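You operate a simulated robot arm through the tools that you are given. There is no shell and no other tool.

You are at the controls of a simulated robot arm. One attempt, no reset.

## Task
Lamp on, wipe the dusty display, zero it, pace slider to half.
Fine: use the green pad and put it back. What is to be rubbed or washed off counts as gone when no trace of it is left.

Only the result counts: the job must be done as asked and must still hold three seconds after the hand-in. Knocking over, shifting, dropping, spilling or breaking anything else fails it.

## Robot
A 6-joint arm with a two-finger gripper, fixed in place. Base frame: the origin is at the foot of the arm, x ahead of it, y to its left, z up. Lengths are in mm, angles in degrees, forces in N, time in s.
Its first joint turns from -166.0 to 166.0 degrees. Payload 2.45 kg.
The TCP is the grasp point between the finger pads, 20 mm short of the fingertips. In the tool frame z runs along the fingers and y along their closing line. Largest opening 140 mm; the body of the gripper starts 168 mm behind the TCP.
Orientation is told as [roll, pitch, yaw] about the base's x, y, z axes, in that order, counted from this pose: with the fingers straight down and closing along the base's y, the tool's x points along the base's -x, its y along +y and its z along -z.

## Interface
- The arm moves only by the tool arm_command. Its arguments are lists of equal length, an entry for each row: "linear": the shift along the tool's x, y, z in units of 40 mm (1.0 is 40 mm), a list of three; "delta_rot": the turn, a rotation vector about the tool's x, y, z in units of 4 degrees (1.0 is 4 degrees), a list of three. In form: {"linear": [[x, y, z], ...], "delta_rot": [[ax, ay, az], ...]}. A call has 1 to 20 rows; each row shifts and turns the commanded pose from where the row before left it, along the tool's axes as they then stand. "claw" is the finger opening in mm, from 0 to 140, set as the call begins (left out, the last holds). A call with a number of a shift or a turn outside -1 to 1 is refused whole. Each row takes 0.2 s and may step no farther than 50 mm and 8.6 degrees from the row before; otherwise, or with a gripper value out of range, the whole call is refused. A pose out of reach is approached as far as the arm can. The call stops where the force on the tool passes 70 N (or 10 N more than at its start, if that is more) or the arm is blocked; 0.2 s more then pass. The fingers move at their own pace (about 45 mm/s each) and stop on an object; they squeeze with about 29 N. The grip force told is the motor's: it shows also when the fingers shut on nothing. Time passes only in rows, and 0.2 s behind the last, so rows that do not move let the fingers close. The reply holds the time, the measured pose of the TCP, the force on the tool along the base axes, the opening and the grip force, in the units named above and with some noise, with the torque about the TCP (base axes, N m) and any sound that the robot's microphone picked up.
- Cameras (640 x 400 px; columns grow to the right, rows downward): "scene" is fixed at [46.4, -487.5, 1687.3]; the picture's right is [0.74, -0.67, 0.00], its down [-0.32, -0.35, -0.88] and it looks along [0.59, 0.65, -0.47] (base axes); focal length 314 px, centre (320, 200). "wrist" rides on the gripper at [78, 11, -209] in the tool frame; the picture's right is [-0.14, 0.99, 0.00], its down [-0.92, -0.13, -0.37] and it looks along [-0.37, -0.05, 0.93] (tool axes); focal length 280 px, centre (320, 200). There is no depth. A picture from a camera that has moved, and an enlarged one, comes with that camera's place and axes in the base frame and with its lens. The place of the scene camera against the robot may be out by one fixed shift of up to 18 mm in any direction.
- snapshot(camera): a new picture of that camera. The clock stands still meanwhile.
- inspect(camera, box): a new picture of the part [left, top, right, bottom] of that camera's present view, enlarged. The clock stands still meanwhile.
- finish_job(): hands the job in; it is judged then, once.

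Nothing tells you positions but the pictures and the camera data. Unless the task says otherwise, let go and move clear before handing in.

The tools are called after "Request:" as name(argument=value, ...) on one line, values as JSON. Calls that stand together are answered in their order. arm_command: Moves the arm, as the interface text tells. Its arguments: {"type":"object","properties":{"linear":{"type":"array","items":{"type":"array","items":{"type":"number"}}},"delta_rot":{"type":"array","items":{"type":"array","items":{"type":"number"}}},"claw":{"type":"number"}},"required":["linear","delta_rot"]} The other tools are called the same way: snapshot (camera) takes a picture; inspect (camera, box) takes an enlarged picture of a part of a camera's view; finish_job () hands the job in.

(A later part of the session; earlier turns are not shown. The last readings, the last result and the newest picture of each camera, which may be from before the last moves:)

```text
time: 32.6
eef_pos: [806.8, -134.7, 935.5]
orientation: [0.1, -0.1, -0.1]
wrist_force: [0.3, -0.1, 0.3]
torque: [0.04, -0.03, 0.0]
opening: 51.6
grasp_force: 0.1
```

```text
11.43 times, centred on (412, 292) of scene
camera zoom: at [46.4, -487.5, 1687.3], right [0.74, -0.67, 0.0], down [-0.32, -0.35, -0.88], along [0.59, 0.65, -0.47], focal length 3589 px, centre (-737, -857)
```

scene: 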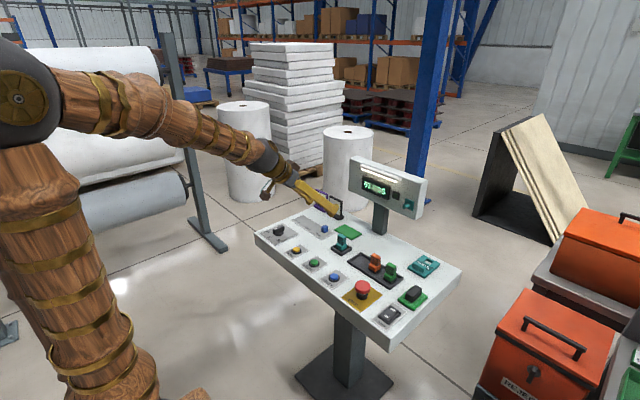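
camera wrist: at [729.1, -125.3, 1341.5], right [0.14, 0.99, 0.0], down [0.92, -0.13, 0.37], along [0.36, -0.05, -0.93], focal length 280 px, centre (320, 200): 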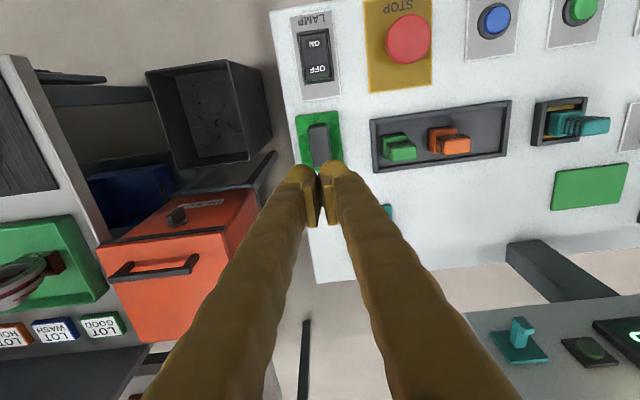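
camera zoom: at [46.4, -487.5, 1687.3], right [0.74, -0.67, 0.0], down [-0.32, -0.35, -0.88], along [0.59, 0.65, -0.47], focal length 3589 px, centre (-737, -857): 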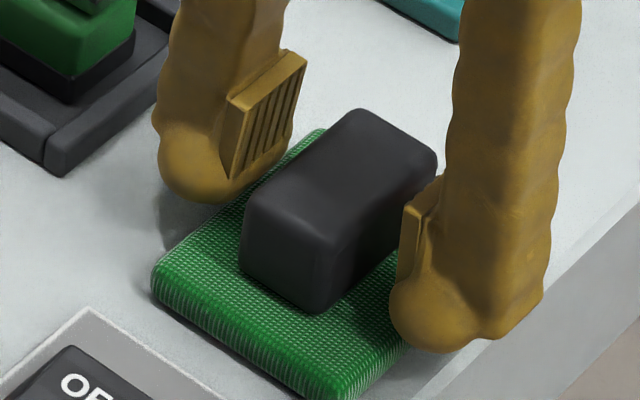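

The finger plates still sit high on the grip and there is no contact force. I'll step lower in small moves.

Request:
arm_command(linear=[[0, 0, 0.05], [0, 0, 0.05], [0, 0, 0]], delta_rot=[[0, 0, 0], [0, 0, 0], [0, 0, 0]])

Request:
arm_command(linear=[[0, 0, 0.04], [0, 0, 0]], delta_rot=[[0, 0, 0], [0, 0, 0]])

```text
time: 33.4
eef_pos: [807.7, -134.4, 933.2]
orientation: [0.0, -0.1, 0.1]
wrist_force: [-5.3, 4.5, 35.0]
torque: [0.12, 0.18, -0.04]
opening: 52.1
grasp_force: 0.0
```

```text
time: 34.0
eef_pos: [808.3, -135.3, 933.0]
orientation: [-0.1, -0.3, 0.0]
wrist_force: [-3.7, 0.3, 15.9]
torque: [0.09, 0.12, 0.02]
opening: 51.9
grasp_force: 0.1
stopped in row 2: the force on the tool passed its limit at 72 N (the readings are from after the stop); the commanded pose is now the measured one
```

The fingertips touched the pad's top at TCP z≈933, so the pad's top is at z 913. I'll raise 1 mm to relieve it, close, and lift very slowly while watching the opening.

Request:
arm_command(linear=[[0, 0, -0.03], [0, 0, 0], [0, 0, 0]], delta_rot=[[0, 0, 0], [0, 0, 0], [0, 0, 0]])

Request:
arm_command(linear=[[0, 0, 0], [0, 0, 0], [0, 0, 0], [0, 0, 0], [0, 0, 0], [0, 0, 0], [0, 0, 0]], delta_rot=[[0, 0, 0], [0, 0, 0], [0, 0, 0], [0, 0, 0], [0, 0, 0], [0, 0, 0], [0, 0, 0]], claw=0)

Request:
arm_command(linear=[[0, 0, -0.05], [0, 0, -0.05]], delta_rot=[[0, 0, 0], [0, 0, 0]])

Request:
inspect(camera="scene", box=[390, 275, 435, 310])

```text
time: 34.8
eef_pos: [809.4, -136.3, 933.4]
orientation: [0.0, -0.2, -0.1]
wrist_force: [1.9, -1.4, 8.9]
torque: [-0.02, -0.05, 0.02]
opening: 52.1
grasp_force: 0.4
```

```text
time: 36.4
eef_pos: [808.1, -134.9, 932.0]
orientation: [0.1, -0.3, 0.0]
wrist_force: [4.2, -15.3, 40.1]
torque: [-0.2, -0.07, -0.04]
opening: 28.6
grasp_force: 29.0
```

```text
time: 37.0
eef_pos: [806.9, -134.0, 935.4]
orientation: [0.1, 0.1, 0.1]
wrist_force: [1.0, 0.3, -0.5]
torque: [-0.02, -0.02, 0.02]
opening: 28.5
grasp_force: 28.6
```

```text
11.43 times, centred on (412, 292) of scene
camera zoom: at [46.4, -487.5, 1687.3], right [0.74, -0.67, 0.0], down [-0.32, -0.35, -0.88], along [0.59, 0.65, -0.47], focal length 3589 px, centre (-737, -857)
```

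zoom: 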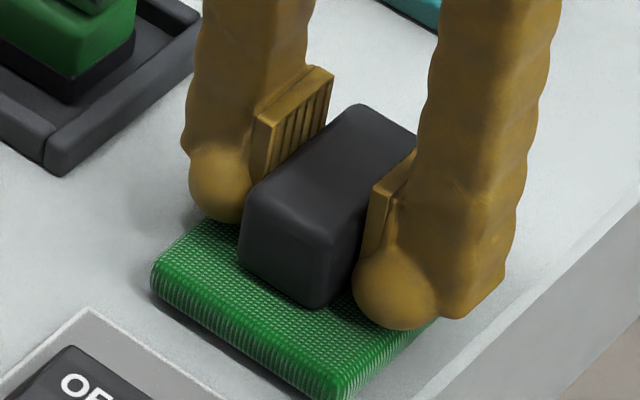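

The fingers are holding at 28.5 mm and the pad may be rising slightly. I'll keep lifting slowly.

Request:
arm_command(linear=[[0, 0, -0.05], [0, 0, -0.05], [0, 0, -0.05]], delta_rot=[[0, 0, 0], [0, 0, 0], [0, 0, 0]])

Request:
inspect(camera="scene", box=[390, 275, 435, 310])

```text
time: 37.8
eef_pos: [809.5, -135.0, 942.5]
orientation: [0.1, -0.2, 0.1]
wrist_force: [0.1, -1.0, -1.9]
torque: [0.0, 0.01, 0.01]
opening: 28.5
grasp_force: 28.9
```

```text
11.43 times, centred on (412, 292) of scene
camera zoom: at [46.4, -487.5, 1687.3], right [0.74, -0.67, 0.0], down [-0.32, -0.35, -0.88], along [0.59, 0.65, -0.47], focal length 3589 px, centre (-737, -857)
```

zoom: 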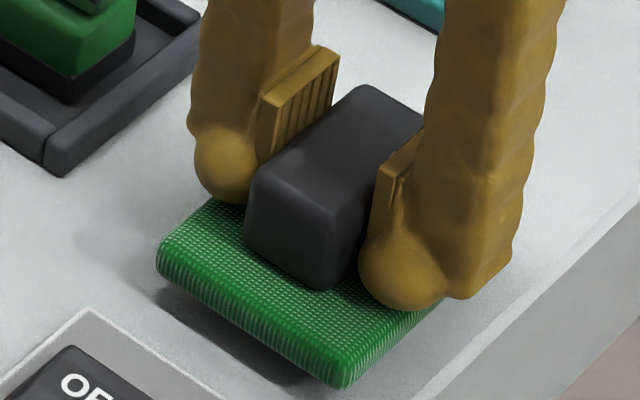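

The pad is off the table with a visible shadow under it. I'll continue lifting gently.

Request:
arm_command(linear=[[0, 0, -0.2], [0, 0, -0.4], [0, 0, -0.4], [0, 0, -0.4], [0, 0, -0.4], [0, 0, -0.4], [0, 0, -0.4], [0, 0, -0.4], [0, 0, -0.4], [0, 0, -0.4], [0, 0, -0.4], [0, 0, -0.4], [0, 0, -0.3], [0, 0, -0.2], [0, 0, 0]], delta_rot=[[0, 0, 0], [0, 0, 0], [0, 0, 0], [0, 0, 0], [0, 0, 0], [0, 0, 0], [0, 0, 0], [0, 0, 0], [0, 0, 0], [0, 0, 0], [0, 0, 0], [0, 0, 0], [0, 0, 0], [0, 0, 0], [0, 0, 0]])

Request:
snapshot(camera="wrist")

Request:
inspect(camera="scene", box=[360, 200, 460, 300])

```text
time: 41.0
eef_pos: [807.9, -134.4, 1147.3]
orientation: [0.0, -0.3, 0.0]
wrist_force: [0.9, 0.5, -0.5]
torque: [0.03, 0.04, 0.02]
opening: 28.6
grasp_force: 29.3
```

```text
taken
camera wrist: at [727.4, -124.8, 1357.6], right [0.14, 0.99, 0.0], down [0.92, -0.13, 0.37], along [0.37, -0.05, -0.93], focal length 280 px, centre (320, 200)
```

wrist: 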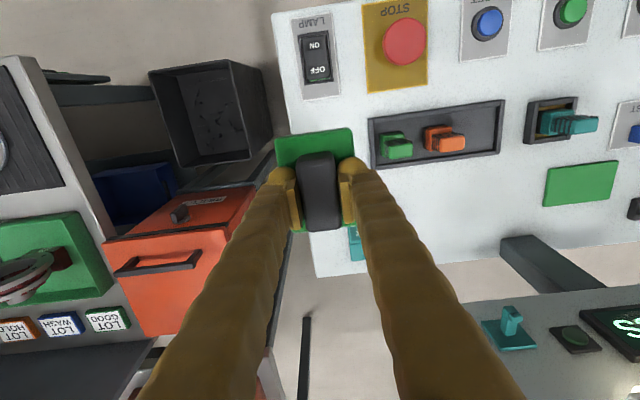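

```text
4.00 times, centred on (410, 250) of scene
camera zoom: at [46.4, -487.5, 1687.3], right [0.74, -0.67, 0.0], down [-0.32, -0.35, -0.88], along [0.59, 0.65, -0.47], focal length 1256 px, centre (-40, 0)
```

zoom: 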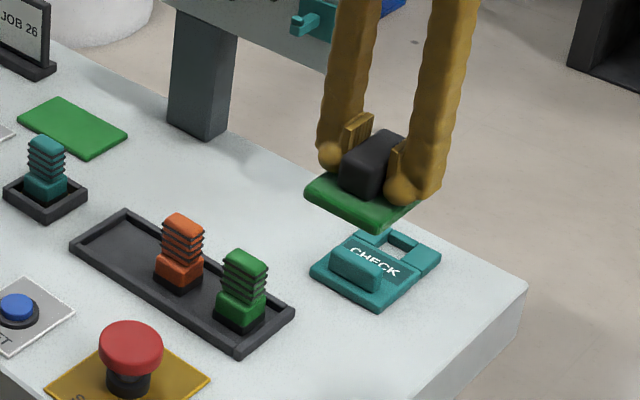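

The pad is held firmly. I'll carry it back and over to the display's y at a moderate pace, still level.

Request:
arm_command(linear=[[0.15, 0.3, 0], [0.15, 0.5, 0], [0.15, 0.6, 0], [0.15, 0.6, 0], [0.15, 0.6, 0], [0.15, 0.6, 0], [0.15, 0.6, 0], [0.15, 0.6, 0], [0.15, 0.6, 0], [0.15, 0.6, 0], [0.15, 0.6, 0], [0.15, 0.6, 0], [0.15, 0.6, 0], [0.15, 0.6, 0], [0.15, 0.5, 0], [0.1, 0.3, 0], [0, 0.1, 0], [0, 0, 0]], delta_rot=[[0, 0, 0], [0, 0, 0], [0, 0, 0], [0, 0, 0], [0, 0, 0], [0, 0, 0], [0, 0, 0], [0, 0, 0], [0, 0, 0], [0, 0, 0], [0, 0, 0], [0, 0, 0], [0, 0, 0], [0, 0, 0], [0, 0, 0], [0, 0, 0], [0, 0, 0], [0, 0, 0]])

Request:
arm_command(linear=[[0, 0, 0], [0, 0, 0], [0, 0, 0], [0, 0, 0], [0, 0, 0], [0, 0, 0], [0, 0, 0], [0, 0, 0], [0, 0, 0], [0, 0, 0], [0, 0, 0], [0, 0, 0], [0, 0, 0], [0, 0, 0], [0, 0, 0], [0, 0, 0], [0, 0, 0], [0, 0, 0], [0, 0, 0], [0, 0, 0]], delta_rot=[[0, -0.5, 0], [0, -1, 0], [0, -1, 0], [0, -1, 0], [0, -1, 0], [0, -1, 0], [0, -1, 0], [0, -1, 0], [0, -1, 0], [0, -1, 0], [0, -1, 0], [0, -1, 0], [0, -1, 0], [0, -1, 0], [0, -1, 0], [0, -1, 0], [0, -1, 0], [0, -1, 0], [0, -1, 0], [0, -1, 0]])

Request:
snapshot(camera="wrist")

Request:
snapshot(camera="scene")

```text
time: 44.8
eef_pos: [712.7, 219.4, 1144.9]
orientation: [0.0, -0.1, 0.0]
wrist_force: [0.0, 0.0, -0.5]
torque: [-0.02, 0.04, 0.0]
opening: 28.5
grasp_force: 29.0
```

```text
time: 49.0
eef_pos: [713.8, 220.3, 1145.7]
orientation: [-0.1, -78.3, 0.0]
wrist_force: [0.0, -0.4, -0.4]
torque: [0.0, -0.01, 0.02]
opening: 28.7
grasp_force: 29.5
```

```text
taken
camera wrist: at [492.0, 231.2, 1114.4], right [0.03, 0.99, 0.13], down [-0.17, -0.13, 0.98], along [0.98, -0.05, 0.17], focal length 280 px, centre (320, 200)
```

wrist: 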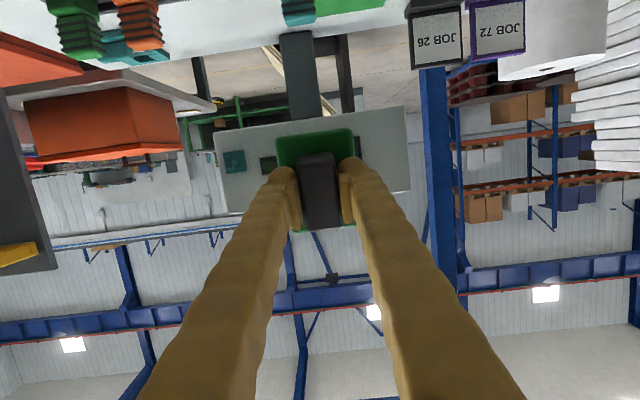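

```text
taken
```

scene: 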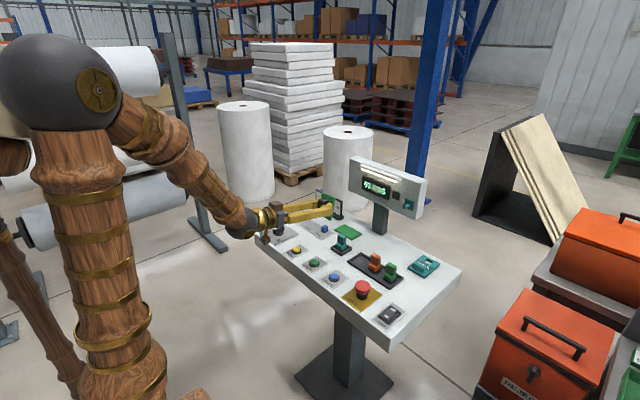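

I'll finish the pitch to 90° so the pad face is parallel to the screen. Then I'll advance to a stand-off about 45 mm from it at the screen's height.

Request:
arm_command(linear=[[0, 0, 0], [0, 0, 0], [0, 0, 0], [0.08, 0, 0.4], [0.08, 0, 0.6], [0.08, 0, 0.6], [0.08, 0, 0.6], [0.08, 0, 0.6], [0, 0, 0.6], [0, 0, 0.6], [0, 0, 0.6], [0, 0, 0.5], [0, 0, 0.3], [0, 0, 0]], delta_rot=[[0, -1, 0], [0, -1, 0], [0, -0.93, 0], [0, 0, 0], [0, 0, 0], [0, 0, 0], [0, 0, 0], [0, 0, 0], [0, 0, 0], [0, 0, 0], [0, 0, 0], [0, 0, 0], [0, 0, 0], [0, 0, 0]])

Request:
inspect(camera="scene", box=[320, 150, 440, 230])

Request:
snapshot(camera="wrist")

```text
time: 52.0
eef_pos: [929.6, 221.2, 1130.2]
orientation: [-28.9, -89.9, 28.8]
wrist_force: [-0.8, 0.0, -1.1]
torque: [0.0, 0.04, 0.0]
opening: 28.4
grasp_force: 29.3
```

```text
5.00 times, centred on (380, 190) of scene
camera zoom: at [46.4, -487.5, 1687.3], right [0.74, -0.67, 0.0], down [-0.32, -0.35, -0.88], along [0.59, 0.65, -0.47], focal length 1570 px, centre (20, 250)
```

zoom: 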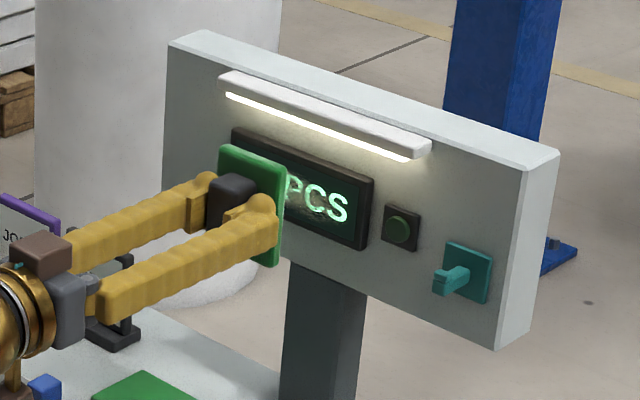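

```text
taken
camera wrist: at [719.9, 231.1, 1053.7], right [0.0, 0.99, 0.14], down [-0.37, -0.13, 0.92], along [0.93, -0.05, 0.36], focal length 280 px, centre (320, 200)
```

wrist: 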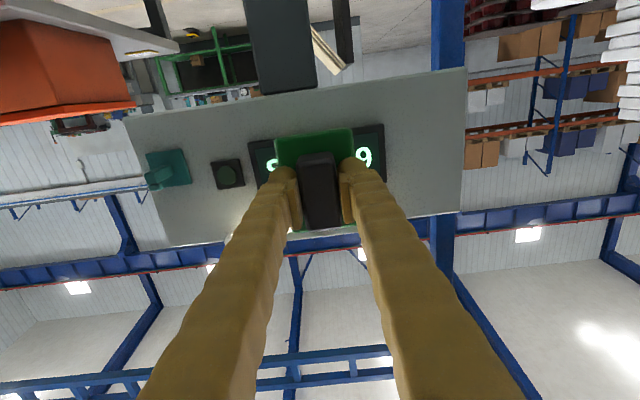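

The pad is square-on, with its face about 45 mm from the screen. I'll advance in small steps until I feel contact.

Request:
arm_command(linear=[[0, 0, 0.4], [0, 0, 0.4], [0, 0, 0.1], [0, 0, 0]], delta_rot=[[0, 0, 0], [0, 0, 0], [0, 0, 0], [0, 0, 0]])

Request:
inspect(camera="scene", box=[340, 160, 420, 225])

```text
time: 53.0
eef_pos: [966.9, 220.1, 1128.3]
orientation: [-26.1, -90.0, 26.2]
wrist_force: [-0.4, 0.3, -0.6]
torque: [-0.02, 0.0, -0.02]
opening: 28.4
grasp_force: 28.9
```

```text
6.15 times, centred on (380, 192) of scene
camera zoom: at [46.4, -487.5, 1687.3], right [0.74, -0.67, 0.0], down [-0.32, -0.35, -0.88], along [0.59, 0.65, -0.47], focal length 1932 px, centre (-49, 246)
```

zoom: 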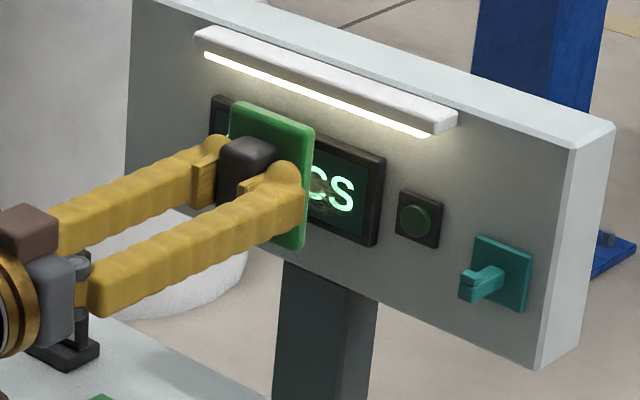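

Request:
arm_command(linear=[[0, 0, 0.08], [0, 0, 0.08], [0, 0, 0]], delta_rot=[[0, 0, 0], [0, 0, 0], [0, 0, 0]])

Request:
arm_command(linear=[[0, 0, 0.06], [0, 0, 0]], delta_rot=[[0, 0, 0], [0, 0, 0]])

```text
time: 53.8
eef_pos: [972.6, 220.7, 1129.4]
orientation: [-25.4, -89.9, 25.5]
wrist_force: [0.4, -0.4, 0.2]
torque: [0.02, 0.01, 0.01]
opening: 28.5
grasp_force: 29.0
```

```text
time: 54.4
eef_pos: [974.4, 220.2, 1129.7]
orientation: [-24.3, -89.9, 24.3]
wrist_force: [0.7, 0.2, -1.4]
torque: [-0.01, -0.02, 0.01]
opening: 29.1
grasp_force: 29.2
```

There is no contact yet at TCP x≈974. I'll continue in 2 mm steps.

Request:
arm_command(linear=[[0, 0, 0.05], [0, 0, 0.05], [0, 0, 0]], delta_rot=[[0, 0, 0], [0, 0, 0], [0, 0, 0]])

Request:
inspect(camera="scene", box=[340, 160, 420, 225])

```text
time: 55.2
eef_pos: [977.9, 220.6, 1128.5]
orientation: [-23.3, -89.9, 23.3]
wrist_force: [-1.2, 0.1, -0.8]
torque: [0.02, 0.02, 0.03]
opening: 28.6
grasp_force: 28.6
```

```text
6.15 times, centred on (380, 192) of scene
camera zoom: at [46.4, -487.5, 1687.3], right [0.74, -0.67, 0.0], down [-0.32, -0.35, -0.88], along [0.59, 0.65, -0.47], focal length 1932 px, centre (-49, 246)
```

zoom: 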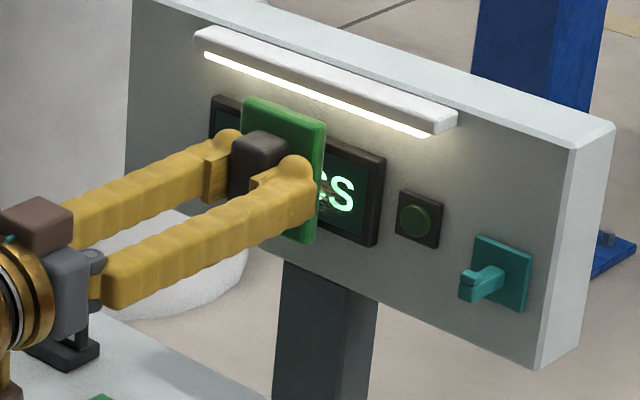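

Still no contact force. I'll advance another 4 mm.

Request:
arm_command(linear=[[0, 0, 0.05], [0, 0, 0.05], [0, 0, 0]], delta_rot=[[0, 0, 0], [0, 0, 0], [0, 0, 0]])

```text
time: 56.0
eef_pos: [982.2, 220.0, 1129.7]
orientation: [-23.5, -89.9, 23.6]
wrist_force: [-54.5, 0.3, -2.4]
torque: [0.0, 0.06, -0.02]
opening: 28.4
grasp_force: 29.2
```

Contact: the force is -54 N at TCP x≈982. I'll ease back about 1 mm for a light press, then check.

Request:
arm_command(linear=[[0, 0, -0.025], [0, 0, 0]], delta_rot=[[0, 0, 0], [0, 0, 0]])

Request:
inspect(camera="scene", box=[340, 160, 420, 225])

```text
time: 56.6
eef_pos: [982.2, 220.5, 1130.5]
orientation: [-25.3, -89.9, 25.4]
wrist_force: [-27.4, 2.8, -5.8]
torque: [0.02, 0.13, 0.02]
opening: 28.3
grasp_force: 29.4
```

```text
6.15 times, centred on (380, 192) of scene
camera zoom: at [46.4, -487.5, 1687.3], right [0.74, -0.67, 0.0], down [-0.32, -0.35, -0.88], along [0.59, 0.65, -0.47], focal length 1932 px, centre (-49, 246)
```

zoom: 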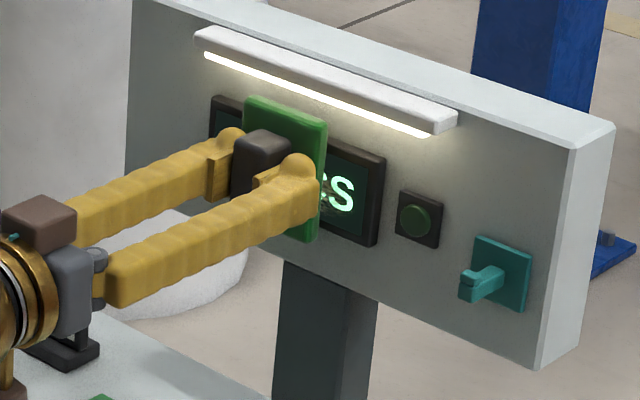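

I have a steady press of about 27 N. I'll ease to about half and sweep sideways over the screen, keeping the pad's edge clear of the indicator at y<137.

Request:
arm_command(linear=[[0, 0, -0.012], [0, -0.1, 0], [0, -0.15, 0], [0, -0.15, 0], [0, -0.15, 0], [0, -0.15, 0], [0, -0.15, 0], [0, 0, 0]], delta_rot=[[0, 0, 0], [0, 0, 0], [0, 0, 0], [0, 0, 0], [0, 0, 0], [0, 0, 0], [0, 0, 0], [0, 0, 0]])

Request:
inspect(camera="scene", box=[340, 160, 420, 225])

Request:
snapshot(camera="wrist")

```text
time: 58.4
eef_pos: [981.0, 186.7, 1129.2]
orientation: [-17.2, -89.9, 17.3]
wrist_force: [-1.6, -0.5, -0.8]
torque: [0.0, -0.06, -0.03]
opening: 28.4
grasp_force: 29.0
```

```text
6.15 times, centred on (380, 192) of scene
camera zoom: at [46.4, -487.5, 1687.3], right [0.74, -0.67, 0.0], down [-0.32, -0.35, -0.88], along [0.59, 0.65, -0.47], focal length 1932 px, centre (-49, 246)
```

zoom: 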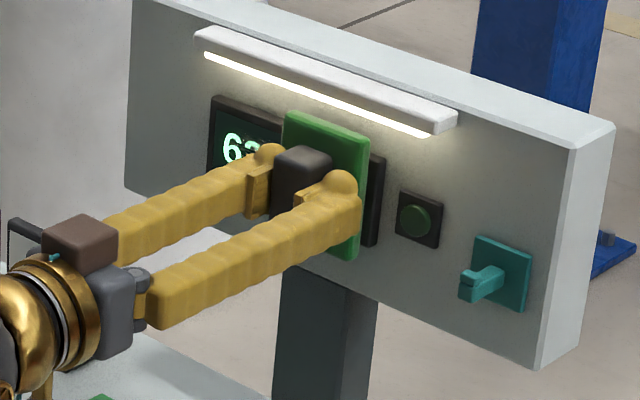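

```text
taken
camera wrist: at [770.8, 197.1, 1054.1], right [0.0, 0.99, 0.14], down [-0.37, -0.13, 0.92], along [0.93, -0.05, 0.36], focal length 280 px, centre (320, 200)
```

wrist: 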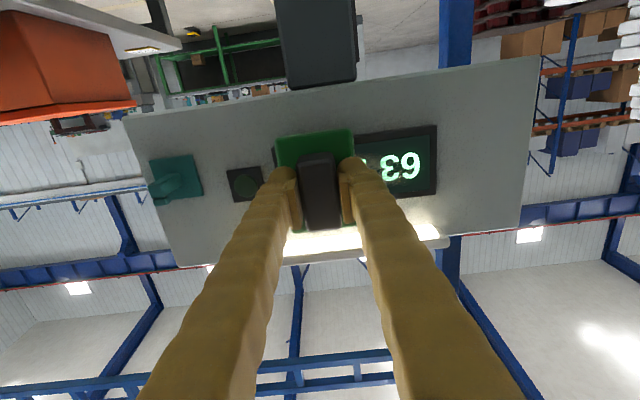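

The contact force fell to about 1.6 N. I'll press in another 0.8 mm, go a little further in -y to cover that edge of the screen, then sweep to the +y side.

Request:
arm_command(linear=[[0, 0, 0.02], [0, -0.1, 0], [0, -0.08, 0], [0, 0, 0]], delta_rot=[[0, 0, 0], [0, 0, 0], [0, 0, 0], [0, 0, 0]])

```text
time: 59.4
eef_pos: [981.4, 180.0, 1129.2]
orientation: [-28.8, -89.9, 28.9]
wrist_force: [-25.0, 11.2, -1.9]
torque: [0.01, 0.05, 0.19]
opening: 28.3
grasp_force: 29.2
```

Good, a firm press of 25 N with visible friction. Now I'll sweep toward +y over the whole screen.

Request:
arm_command(linear=[[0, 0.1, 0], [0, 0.15, 0], [0, 0.15, 0], [0, 0.15, 0], [0, 0.15, 0], [0, 0.15, 0], [0, 0.15, 0], [0, 0.15, 0], [0, 0.15, 0], [0, 0.15, 0], [0, 0.15, 0], [0, 0.15, 0], [0, 0.15, 0], [0, 0.15, 0], [0, 0.1, 0], [0, 0, 0]], delta_rot=[[0, 0, 0], [0, 0, 0], [0, 0, 0], [0, 0, 0], [0, 0, 0], [0, 0, 0], [0, 0, 0], [0, 0, 0], [0, 0, 0], [0, 0, 0], [0, 0, 0], [0, 0, 0], [0, 0, 0], [0, 0, 0], [0, 0, 0], [0, 0, 0]])

Request:
inspect(camera="scene", box=[340, 160, 420, 225])

Request:
inspect(camera="wrist", box=[200, 100, 400, 220])

```text
time: 62.8
eef_pos: [982.2, 266.5, 1129.2]
orientation: [-31.7, -90.0, 31.9]
wrist_force: [-4.3, 0.4, -0.2]
torque: [0.01, -0.04, -0.02]
opening: 28.6
grasp_force: 29.5
```

```text
6.15 times, centred on (380, 192) of scene
camera zoom: at [46.4, -487.5, 1687.3], right [0.74, -0.67, 0.0], down [-0.32, -0.35, -0.88], along [0.59, 0.65, -0.47], focal length 1932 px, centre (-49, 246)
```

zoom: 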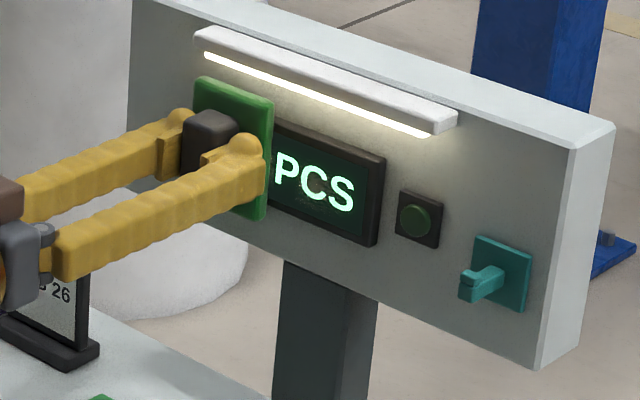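

```text
3.20 times, centred on (300, 160) of wrist
camera zoom: at [770.9, 275.8, 1053.7], right [0.0, 0.99, 0.14], down [-0.37, -0.13, 0.92], along [0.93, -0.05, 0.36], focal length 897 px, centre (384, 328)
```

zoom: 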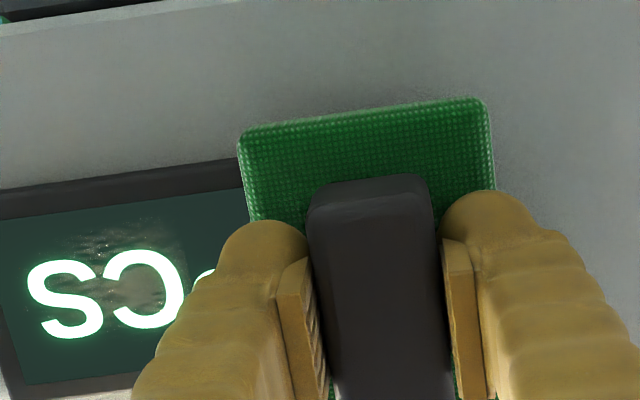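

The smudge is fading but traces remain around "CS". I'll press a bit more and make more passes.

Request:
arm_command(linear=[[0, 0, 0.025], [0, -0.1, 0], [0, -0.15, 0], [0, -0.15, 0], [0, -0.15, 0], [0, -0.15, 0], [0, -0.15, 0], [0, -0.15, 0], [0, -0.15, 0], [0, -0.15, 0], [0, -0.15, 0], [0, -0.15, 0], [0, -0.15, 0], [0, -0.15, 0], [0, -0.15, 0], [0, -0.1, 0], [0, 0, 0]], delta_rot=[[0, 0, 0], [0, 0, 0], [0, 0, 0], [0, 0, 0], [0, 0, 0], [0, 0, 0], [0, 0, 0], [0, 0, 0], [0, 0, 0], [0, 0, 0], [0, 0, 0], [0, 0, 0], [0, 0, 0], [0, 0, 0], [0, 0, 0], [0, 0, 0], [0, 0, 0]])

Request:
inspect(camera="wrist", box=[280, 100, 480, 220])

```text
time: 64.5
eef_pos: [982.5, 231.5, 1130.6]
orientation: [-59.6, -89.9, 59.6]
wrist_force: [-22.9, 0.7, 3.0]
torque: [-0.05, -0.18, -0.22]
opening: 28.6
grasp_force: 29.1
stopped in row 8: the force on the tool passed its limit at 70 N (the readings are from after the stop); the commanded pose is now the measured one
```

```text
3.20 times, centred on (380, 160) of wrist
camera zoom: at [771.2, 242.1, 1054.0], right [0.0, 0.99, 0.14], down [-0.37, -0.13, 0.92], along [0.93, -0.05, 0.36], focal length 897 px, centre (128, 328)
```

zoom: 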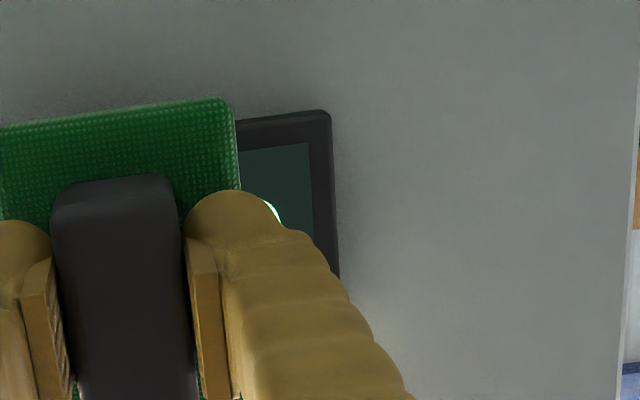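

The force limit tripped mid-sweep because the panel face is very slightly turned, so the contact depth changes with y. I'll continue toward -y easing back a little per row.

Request:
arm_command(linear=[[0, -0.1, -0.004], [0, -0.15, -0.004], [0, -0.15, -0.004], [0, -0.15, -0.004], [0, -0.15, -0.004], [0, 0, 0]], delta_rot=[[0, 0, 0], [0, 0, 0], [0, 0, 0], [0, 0, 0], [0, 0, 0], [0, 0, 0]])

Request:
arm_command(linear=[[0, -0.1, -0.003], [0, -0.15, -0.003], [0, -0.15, -0.003], [0, -0.15, -0.003], [0, 0, 0]], delta_rot=[[0, 0, 0], [0, 0, 0], [0, 0, 0], [0, 0, 0], [0, 0, 0]])

```text
time: 65.9
eef_pos: [982.4, 203.1, 1129.6]
orientation: [-47.7, -89.9, 47.7]
wrist_force: [-24.7, 7.6, -1.4]
torque: [0.01, 0.02, 0.06]
opening: 28.7
grasp_force: 28.7
```

```text
time: 67.1
eef_pos: [982.0, 181.8, 1129.6]
orientation: [-42.6, -89.9, 42.7]
wrist_force: [0.0, -0.3, -1.0]
torque: [0.02, -0.01, -0.05]
opening: 28.6
grasp_force: 28.6
```

Contact was lost at the end. I'll check how the screen looks from both cameras.

Request:
inspect(camera="wrist", box=[280, 100, 480, 220])

Request:
inspect(camera="scene", box=[350, 165, 410, 215])

```text
3.20 times, centred on (380, 160) of wrist
camera zoom: at [770.9, 191.7, 1053.9], right [0.0, 0.99, 0.14], down [-0.37, -0.13, 0.92], along [0.93, -0.05, 0.36], focal length 897 px, centre (128, 328)
```

zoom: 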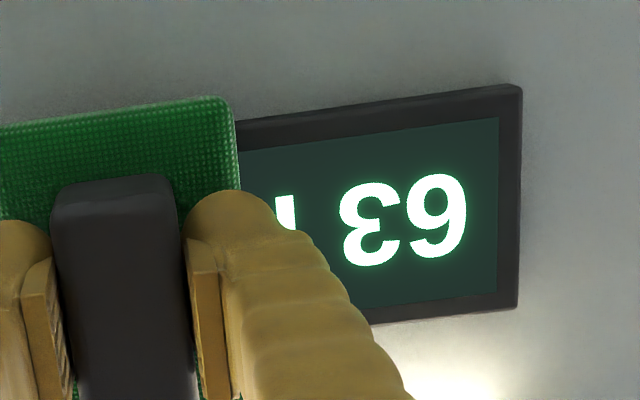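

```text
8.00 times, centred on (380, 190) of scene
camera zoom: at [46.4, -487.5, 1687.3], right [0.74, -0.67, 0.0], down [-0.32, -0.35, -0.88], along [0.59, 0.65, -0.47], focal length 2512 px, centre (-160, 280)
```

zoom: 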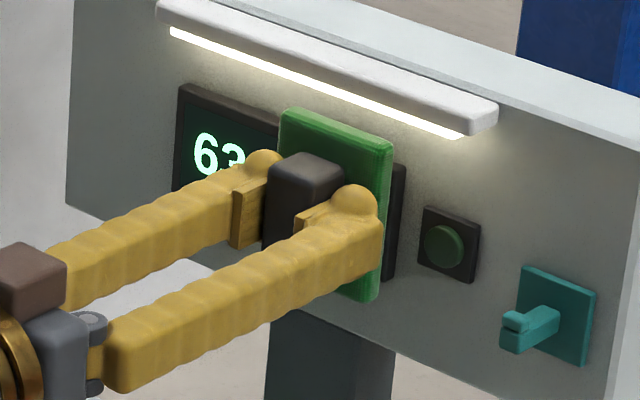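

The "63" side looks clean. I'll press again here and rub back and forth over the "PCS" half.

Request:
arm_command(linear=[[0, 0, 0.02], [0, 0, 0]], delta_rot=[[0, 0, 0], [0, 0, 0]])

```text
time: 67.7
eef_pos: [981.5, 182.3, 1130.0]
orientation: [-39.8, -89.9, 39.8]
wrist_force: [-18.0, -3.8, -1.8]
torque: [0.0, -0.01, -0.13]
opening: 28.4
grasp_force: 29.6
```

Request:
arm_command(linear=[[0, -0.12, 0], [0, 0.15, 0], [0, 0.15, 0.002], [0, 0.15, 0.002], [0, 0.15, 0.002], [0, 0.15, 0.002], [0, 0.15, 0.002], [0, 0, 0]], delta_rot=[[0, 0, 0], [0, 0, 0], [0, 0, 0], [0, 0, 0], [0, 0, 0], [0, 0, 0], [0, 0, 0], [0, 0, 0]])

Request:
arm_command(linear=[[0, -0.15, 0], [0, -0.15, -0.002], [0, -0.15, -0.002], [0, -0.15, -0.002], [0, -0.15, -0.002], [0, -0.15, -0.002], [0, -0.03, 0], [0, 0, 0]], delta_rot=[[0, 0, 0], [0, 0, 0], [0, 0, 0], [0, 0, 0], [0, 0, 0], [0, 0, 0], [0, 0, 0], [0, 0, 0]])

Request:
arm_command(linear=[[0, 0.15, 0], [0, 0.15, 0.002], [0, 0.15, 0.002], [0, 0.15, 0.002], [0, 0.15, 0.002], [0, 0.15, 0.002], [0, 0.15, 0.002], [0, 0.15, 0.002], [0, 0.15, 0.002], [0, 0.15, 0.002], [0, 0.15, 0.002], [0, 0.15, 0.002], [0, 0.15, 0.002], [0, 0, 0]], delta_rot=[[0, 0, 0], [0, 0, 0], [0, 0, 0], [0, 0, 0], [0, 0, 0], [0, 0, 0], [0, 0, 0], [0, 0, 0], [0, 0, 0], [0, 0, 0], [0, 0, 0], [0, 0, 0], [0, 0, 0], [0, 0, 0]])

Request:
inspect(camera="wrist", box=[180, 100, 380, 220])

Request:
inspect(camera="scene", box=[350, 165, 410, 215])

```text
time: 69.5
eef_pos: [981.0, 213.3, 1130.6]
orientation: [-38.5, -90.0, 38.8]
wrist_force: [-49.8, -17.0, -3.0]
torque: [0.0, 0.08, -0.4]
opening: 28.3
grasp_force: 28.7
```

```text
time: 71.3
eef_pos: [981.0, 176.6, 1130.1]
orientation: [-55.3, -89.9, 55.2]
wrist_force: [-18.9, 7.6, -0.5]
torque: [-0.02, -0.05, 0.06]
opening: 28.9
grasp_force: 28.6
```

```text
time: 73.9
eef_pos: [982.2, 248.4, 1130.0]
orientation: [-42.3, -90.0, 42.2]
wrist_force: [-25.9, -4.9, 3.6]
torque: [-0.01, -0.15, -0.01]
opening: 28.4
grasp_force: 28.5
stopped in row 13: the force on the tool passed its limit at 72 N (the readings are from after the stop); the commanded pose is now the measured one
```

```text
3.20 times, centred on (280, 160) of wrist
camera zoom: at [771.2, 258.2, 1053.9], right [0.0, 0.99, 0.14], down [-0.37, -0.13, 0.92], along [0.93, -0.05, 0.36], focal length 897 px, centre (448, 328)
```

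zoom: 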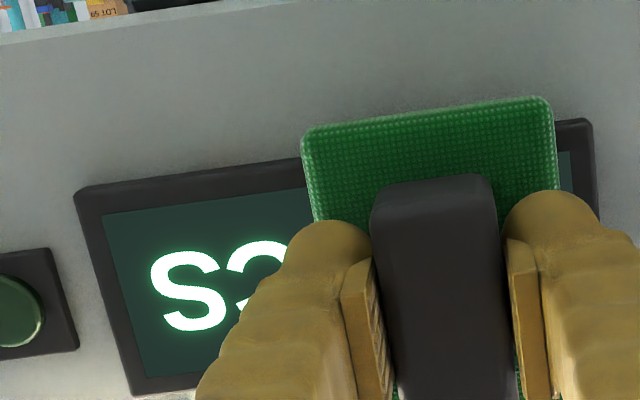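

```text
8.00 times, centred on (380, 190) of scene
camera zoom: at [46.4, -487.5, 1687.3], right [0.74, -0.67, 0.0], down [-0.32, -0.35, -0.88], along [0.59, 0.65, -0.47], focal length 2512 px, centre (-160, 280)
```

zoom: 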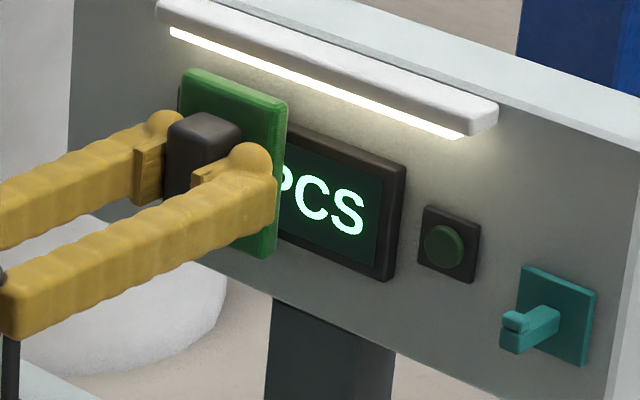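

The "CS" side is now clean too. I'll make one more pass through the middle, then back away and inspect the whole screen.

Request:
arm_command(linear=[[0, -0.15, -0.004], [0, -0.15, -0.003], [0, -0.15, -0.003], [0, -0.15, -0.003], [0, -0.15, -0.003], [0, -0.15, -0.003], [0, -0.15, -0.003], [0, 0, 0]], delta_rot=[[0, 0, 0], [0, 0, 0], [0, 0, 0], [0, 0, 0], [0, 0, 0], [0, 0, 0], [0, 0, 0], [0, 0, 0]])

Request:
arm_command(linear=[[0, 0, -0.1], [0, 0, -0.3], [0, 0, -0.6], [0, 0, -0.6], [0, 0, -0.6], [0, 0, -0.6], [0, 0, -0.6], [0, 0, 0]], delta_rot=[[0, 0, 0], [0, 0, 0], [0, 0, 0], [0, 0, 0], [0, 0, 0], [0, 0, 0], [0, 0, 0], [0, 0, 0]])

Request:
inspect(camera="scene", box=[350, 165, 410, 215])

Request:
inspect(camera="wrist", box=[200, 100, 440, 250])

```text
time: 75.7
eef_pos: [981.6, 206.5, 1128.7]
orientation: [-39.1, -89.8, 39.2]
wrist_force: [-19.0, 6.5, -0.4]
torque: [-0.01, 0.03, 0.06]
opening: 28.5
grasp_force: 29.0
```

```text
time: 77.5
eef_pos: [845.3, 206.2, 1128.7]
orientation: [-39.5, -89.9, 39.5]
wrist_force: [0.0, 0.0, -1.0]
torque: [0.01, -0.01, -0.01]
opening: 28.7
grasp_force: 29.3
```

```text
8.00 times, centred on (380, 190) of scene
camera zoom: at [46.4, -487.5, 1687.3], right [0.74, -0.67, 0.0], down [-0.32, -0.35, -0.88], along [0.59, 0.65, -0.47], focal length 2512 px, centre (-160, 280)
```

zoom: 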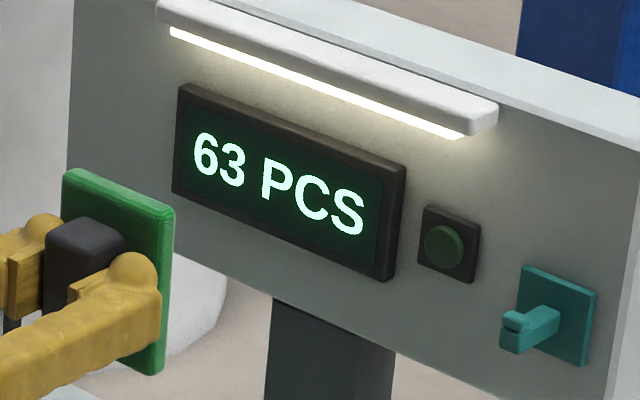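

```text
2.67 times, centred on (320, 175) of wrist
camera zoom: at [634.7, 216.0, 1054.3], right [0.0, 0.99, 0.14], down [-0.37, -0.13, 0.92], along [0.93, -0.05, 0.36], focal length 748 px, centre (320, 267)
```

zoom: 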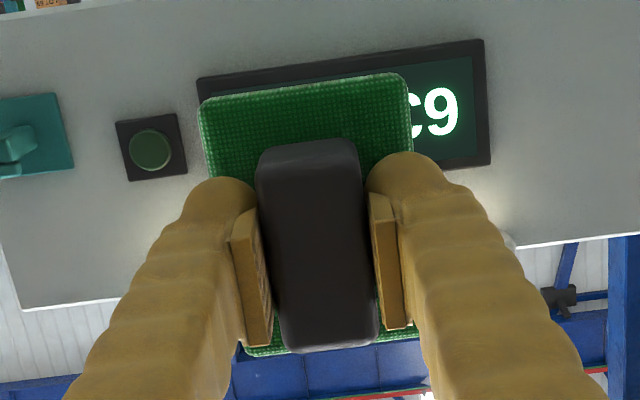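

The screen looks clean from the scene camera. I'll zoom in as far as possible to check for faint remains.

Request:
inspect(camera="scene", box=[360, 172, 394, 200])

Request:
inspect(camera="scene", box=[368, 178, 384, 192])

Request:
inspect(camera="scene", box=[376, 182, 394, 198])

```text
14.29 times, centred on (377, 186) of scene
camera zoom: at [46.4, -487.5, 1687.3], right [0.74, -0.67, 0.0], down [-0.32, -0.35, -0.88], along [0.59, 0.65, -0.47], focal length 4486 px, centre (-494, 400)
```

zoom: 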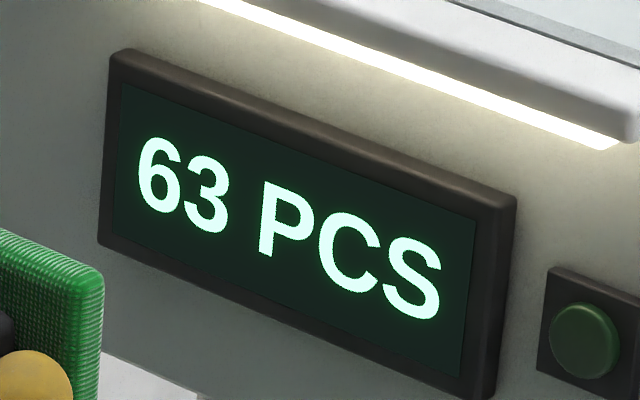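

```text
16.00 times, centred on (376, 185) of scene
camera zoom: at [46.4, -487.5, 1687.3], right [0.74, -0.67, 0.0], down [-0.32, -0.35, -0.88], along [0.59, 0.65, -0.47], focal length 5024 px, centre (-576, 440)
```

zoom: 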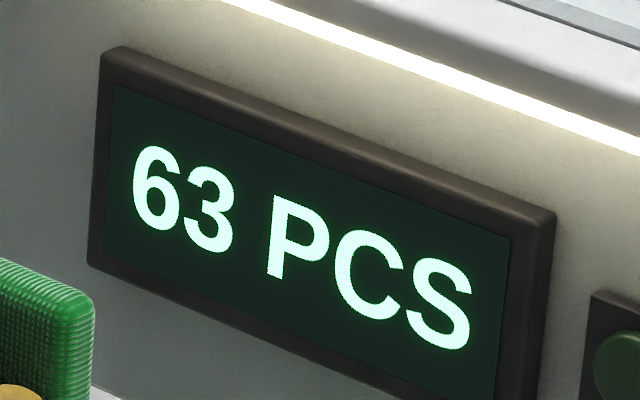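

```text
16.00 times, centred on (385, 190) of scene
camera zoom: at [46.4, -487.5, 1687.3], right [0.74, -0.67, 0.0], down [-0.32, -0.35, -0.88], along [0.59, 0.65, -0.47], focal length 5024 px, centre (-720, 360)
```

zoom: 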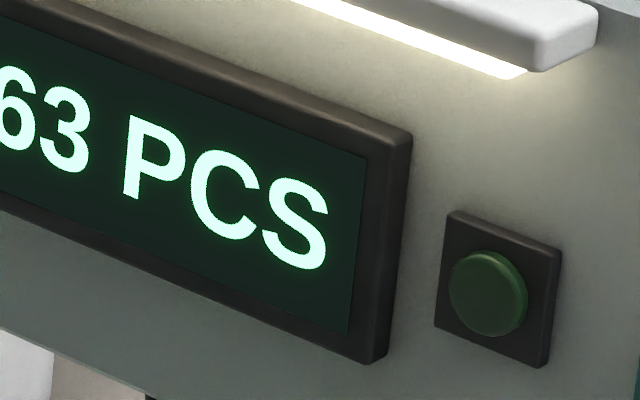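

The screen shows no trace of the smudge. Now I'll put the pad back: retreat, turn the tool down, and carry it over its original place at (807, -135).

Request:
arm_command(linear=[[-0.1, 0, -0.4], [-0.1, 0, -0.6], [-0.1, 0, -0.6], [-0.1, 0, -0.6], [-0.1, 0, -0.6], [0, 0, -0.4], [0, 0, 0]], delta_rot=[[0, 0, 0], [0, 0, 0], [0, 0, 0], [0, 0, 0], [0, 0, 0], [0, 0, 0], [0, 0, 0]])

Request:
arm_command(linear=[[0, 0, 0], [0, 0, 0], [0, 0, 0], [0, 0, 0], [0, 0, 0], [0, 0, 0], [0, 0, 0], [0, 0, 0], [0, 0, 0], [0, 0, 0], [0, 0, 0], [0, 0, 0], [0, 0, 0], [0, 0, 0], [0, 0, 0], [0, 0, 0], [0, 0, 0], [0, 0, 0], [0, 0, 0], [0, 0, 0]], delta_rot=[[0, 0.5, 0], [0, 1, 0], [0, 1, 0], [0, 1, 0], [0, 1, 0], [0, 1, 0], [0, 1, 0], [0, 1, 0], [0, 1, 0], [0, 1, 0], [0, 1, 0], [0, 1, 0], [0, 1, 0], [0, 1, 0], [0, 1, 0], [0, 1, 0], [0, 1, 0], [0, 1, 0], [0, 1, 0], [0, 1, 0]])

Request:
arm_command(linear=[[0, 0, 0], [0, 0, 0], [0, 0, 0], [0, 0, 0]], delta_rot=[[0, 1, 0], [0, 1, 0], [0, 0.95, 0], [0, 0, 0]])

Request:
snapshot(camera="wrist")

```text
time: 79.1
eef_pos: [717.5, 205.5, 1150.6]
orientation: [-44.2, -89.9, 44.2]
wrist_force: [-0.1, 0.7, 0.4]
torque: [-0.01, -0.01, 0.03]
opening: 28.8
grasp_force: 29.5
```

```text
time: 83.3
eef_pos: [717.2, 206.4, 1149.8]
orientation: [-0.1, -11.9, 0.0]
wrist_force: [0.3, 0.1, -1.1]
torque: [0.03, 0.0, 0.0]
opening: 28.7
grasp_force: 28.6
```

```text
time: 84.3
eef_pos: [717.7, 205.9, 1149.7]
orientation: [-0.1, -0.1, 0.0]
wrist_force: [0.1, 0.4, -0.6]
torque: [-0.01, 0.03, 0.0]
opening: 28.1
grasp_force: 28.8
```

```text
taken
camera wrist: at [637.7, 216.9, 1360.9], right [0.14, 0.99, 0.0], down [0.92, -0.13, 0.37], along [0.37, -0.05, -0.93], focal length 280 px, centre (320, 200)
```

wrist: 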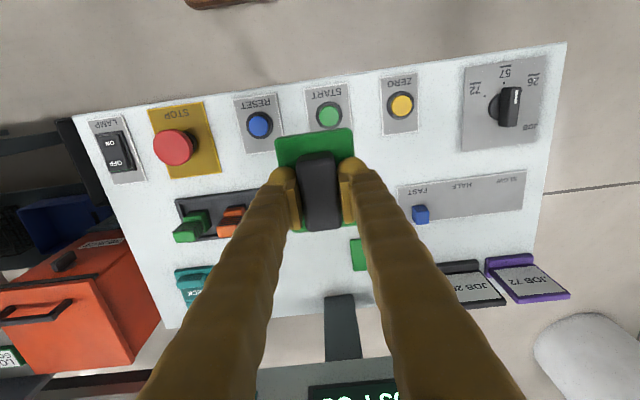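

The tool is vertical again and the pad is still seated. I'll carry it over its home spot.

Request:
arm_command(linear=[[-0.139, -0.35, 0], [-0.139, -0.5, 0], [-0.139, -0.6, 0], [-0.139, -0.6, 0], [-0.139, -0.6, 0], [-0.139, -0.6, 0], [-0.139, -0.6, 0], [-0.139, -0.6, 0], [-0.139, -0.6, 0], [-0.139, -0.6, 0], [-0.139, -0.6, 0], [-0.139, -0.6, 0], [-0.139, -0.6, 0], [-0.139, -0.6, 0], [-0.139, -0.34, 0], [-0.139, -0.15, 0], [0, 0, 0], [0, 0, 0]], delta_rot=[[0, 0, 0], [0, 0, 0], [0, 0, 0], [0, 0, 0], [0, 0, 0], [0, 0, 0], [0, 0, 0], [0, 0, 0], [0, 0, 0], [0, 0, 0], [0, 0, 0], [0, 0, 0], [0, 0, 0], [0, 0, 0], [0, 0, 0], [0, 0, 0], [0, 0, 0], [0, 0, 0]])

Request:
arm_command(linear=[[0, 0, 0.4], [0, 0, 0.5], [0, 0, 0.5], [0, 0, 0.5], [0, 0, 0.5], [0, 0, 0.5], [0, 0, 0.5], [0, 0, 0.5], [0, 0, 0.5], [0, 0, 0.3], [0, 0, 0.2], [0, 0, 0.1], [0, 0, 0]], delta_rot=[[0, 0, 0], [0, 0, 0], [0, 0, 0], [0, 0, 0], [0, 0, 0], [0, 0, 0], [0, 0, 0], [0, 0, 0], [0, 0, 0], [0, 0, 0], [0, 0, 0], [0, 0, 0], [0, 0, 0]])

Request:
inspect(camera="scene", box=[390, 275, 435, 310])

```text
time: 88.1
eef_pos: [807.7, -136.3, 1149.0]
orientation: [-0.1, -0.1, 0.0]
wrist_force: [-0.2, 0.2, 0.1]
torque: [0.01, 0.0, 0.01]
opening: 28.5
grasp_force: 29.0
```

```text
time: 90.9
eef_pos: [808.2, -135.4, 950.6]
orientation: [-0.1, -0.1, 0.0]
wrist_force: [0.6, -0.5, -0.6]
torque: [-0.01, 0.01, 0.01]
opening: 28.7
grasp_force: 29.1
```

```text
11.43 times, centred on (412, 292) of scene
camera zoom: at [46.4, -487.5, 1687.3], right [0.74, -0.67, 0.0], down [-0.32, -0.35, -0.88], along [0.59, 0.65, -0.47], focal length 3589 px, centre (-737, -857)
```

zoom: 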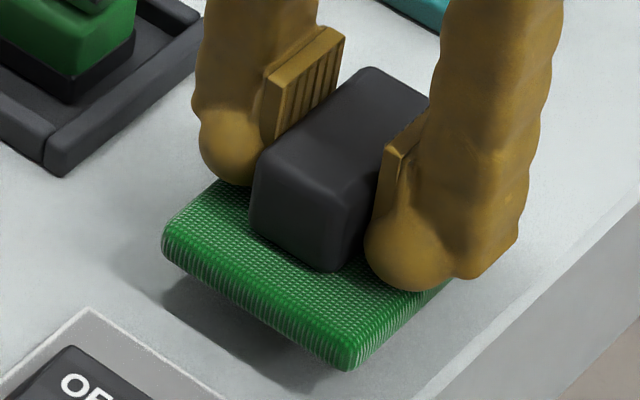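

The pad hovers about 17 mm over its spot, aligned as before. I'll lower it gently until it touches.

Request:
arm_command(linear=[[0.03, 0, 0.15], [0, 0, 0.1], [0, 0, 0.05], [0, 0, 0.05], [0, 0, 0]], delta_rot=[[0, 0, 0], [0, 0, 0], [0, 0, 0], [0, 0, 0], [0, 0, 0]])

Request:
arm_command(linear=[[0, 0, 0.04], [0, 0, 0]], delta_rot=[[0, 0, 0], [0, 0, 0]])

```text
time: 92.1
eef_pos: [806.3, -135.0, 936.4]
orientation: [-0.1, -0.2, 0.0]
wrist_force: [0.1, -0.3, 0.0]
torque: [0.01, 0.0, -0.01]
opening: 28.5
grasp_force: 29.0
```

```text
time: 92.7
eef_pos: [806.9, -136.1, 933.9]
orientation: [-0.1, 0.0, 0.1]
wrist_force: [-0.5, 0.2, -1.9]
torque: [0.01, 0.01, -0.01]
opening: 28.6
grasp_force: 28.9
```

Request:
arm_command(linear=[[0, 0, 0.03], [0, 0, 0]], delta_rot=[[0, 0, 0], [0, 0, 0]])

Request:
inspect(camera="scene", box=[390, 275, 435, 310])

```text
time: 93.3
eef_pos: [808.2, -134.9, 935.4]
orientation: [-0.1, 0.0, 0.0]
wrist_force: [-1.9, 0.1, 14.5]
torque: [0.11, 0.32, 0.02]
opening: 28.7
grasp_force: 29.6
```

```text
11.43 times, centred on (412, 292) of scene
camera zoom: at [46.4, -487.5, 1687.3], right [0.74, -0.67, 0.0], down [-0.32, -0.35, -0.88], along [0.59, 0.65, -0.47], focal length 3589 px, centre (-737, -857)
```

zoom: 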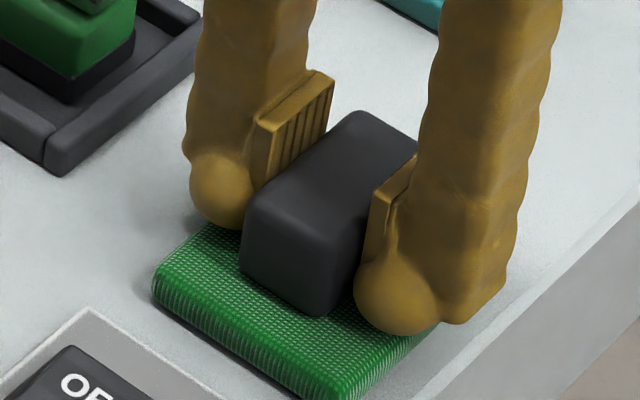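

The pad is on the table, within about 1–2 mm of where it started. I'll release it and rise straight up.

Request:
arm_command(linear=[[0, 0, 0], [0, 0, 0], [0, 0, 0], [0, 0, 0]], delta_rot=[[0, 0, 0], [0, 0, 0], [0, 0, 0], [0, 0, 0]], claw=52)

Request:
arm_command(linear=[[0, 0, -0.1], [0, 0, -0.3], [0, 0, -0.6], [0, 0, -1], [0, 0, -1], [0, 0, -1], [0, 0, 0]], delta_rot=[[0, 0, 0], [0, 0, 0], [0, 0, 0], [0, 0, 0], [0, 0, 0], [0, 0, 0], [0, 0, 0]])

Request:
inspect(camera="scene", box=[390, 275, 435, 310])

Request:
inspect(camera="scene", box=[380, 265, 440, 315])

```text
time: 94.3
eef_pos: [807.2, -136.4, 933.0]
orientation: [-0.2, -0.1, 0.0]
wrist_force: [0.5, -1.1, 1.2]
torque: [0.03, 0.04, 0.01]
opening: 51.0
grasp_force: 0.0
```

```text
time: 95.9
eef_pos: [807.0, -136.7, 1093.8]
orientation: [-0.2, -0.1, -0.1]
wrist_force: [-0.4, 0.7, -0.4]
torque: [0.0, 0.03, -0.01]
opening: 52.0
grasp_force: 0.1
```

```text
11.43 times, centred on (412, 292) of scene
camera zoom: at [46.4, -487.5, 1687.3], right [0.74, -0.67, 0.0], down [-0.32, -0.35, -0.88], along [0.59, 0.65, -0.47], focal length 3589 px, centre (-737, -857)
```

zoom: 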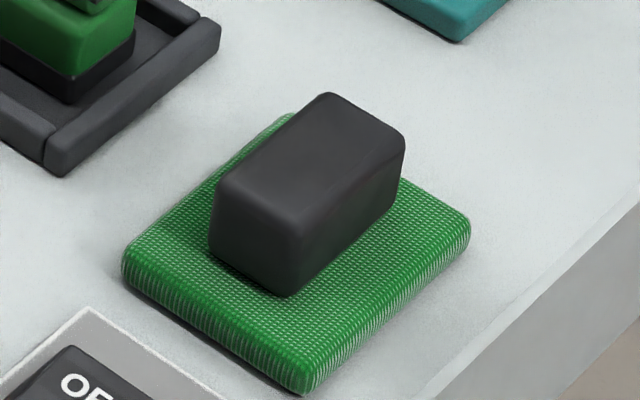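

```text
8.00 times, centred on (410, 290) of scene
camera zoom: at [46.4, -487.5, 1687.3], right [0.74, -0.67, 0.0], down [-0.32, -0.35, -0.88], along [0.59, 0.65, -0.47], focal length 2512 px, centre (-400, -520)
```

zoom: 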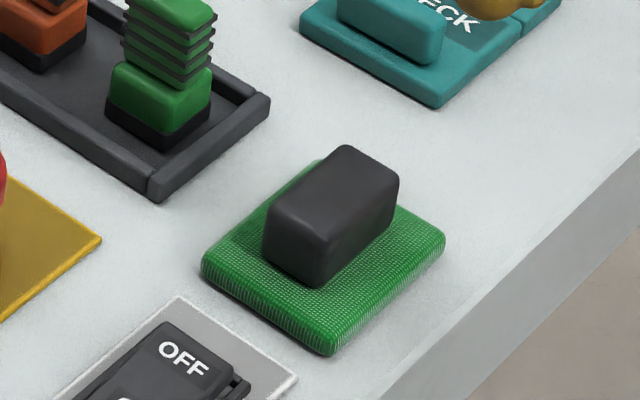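

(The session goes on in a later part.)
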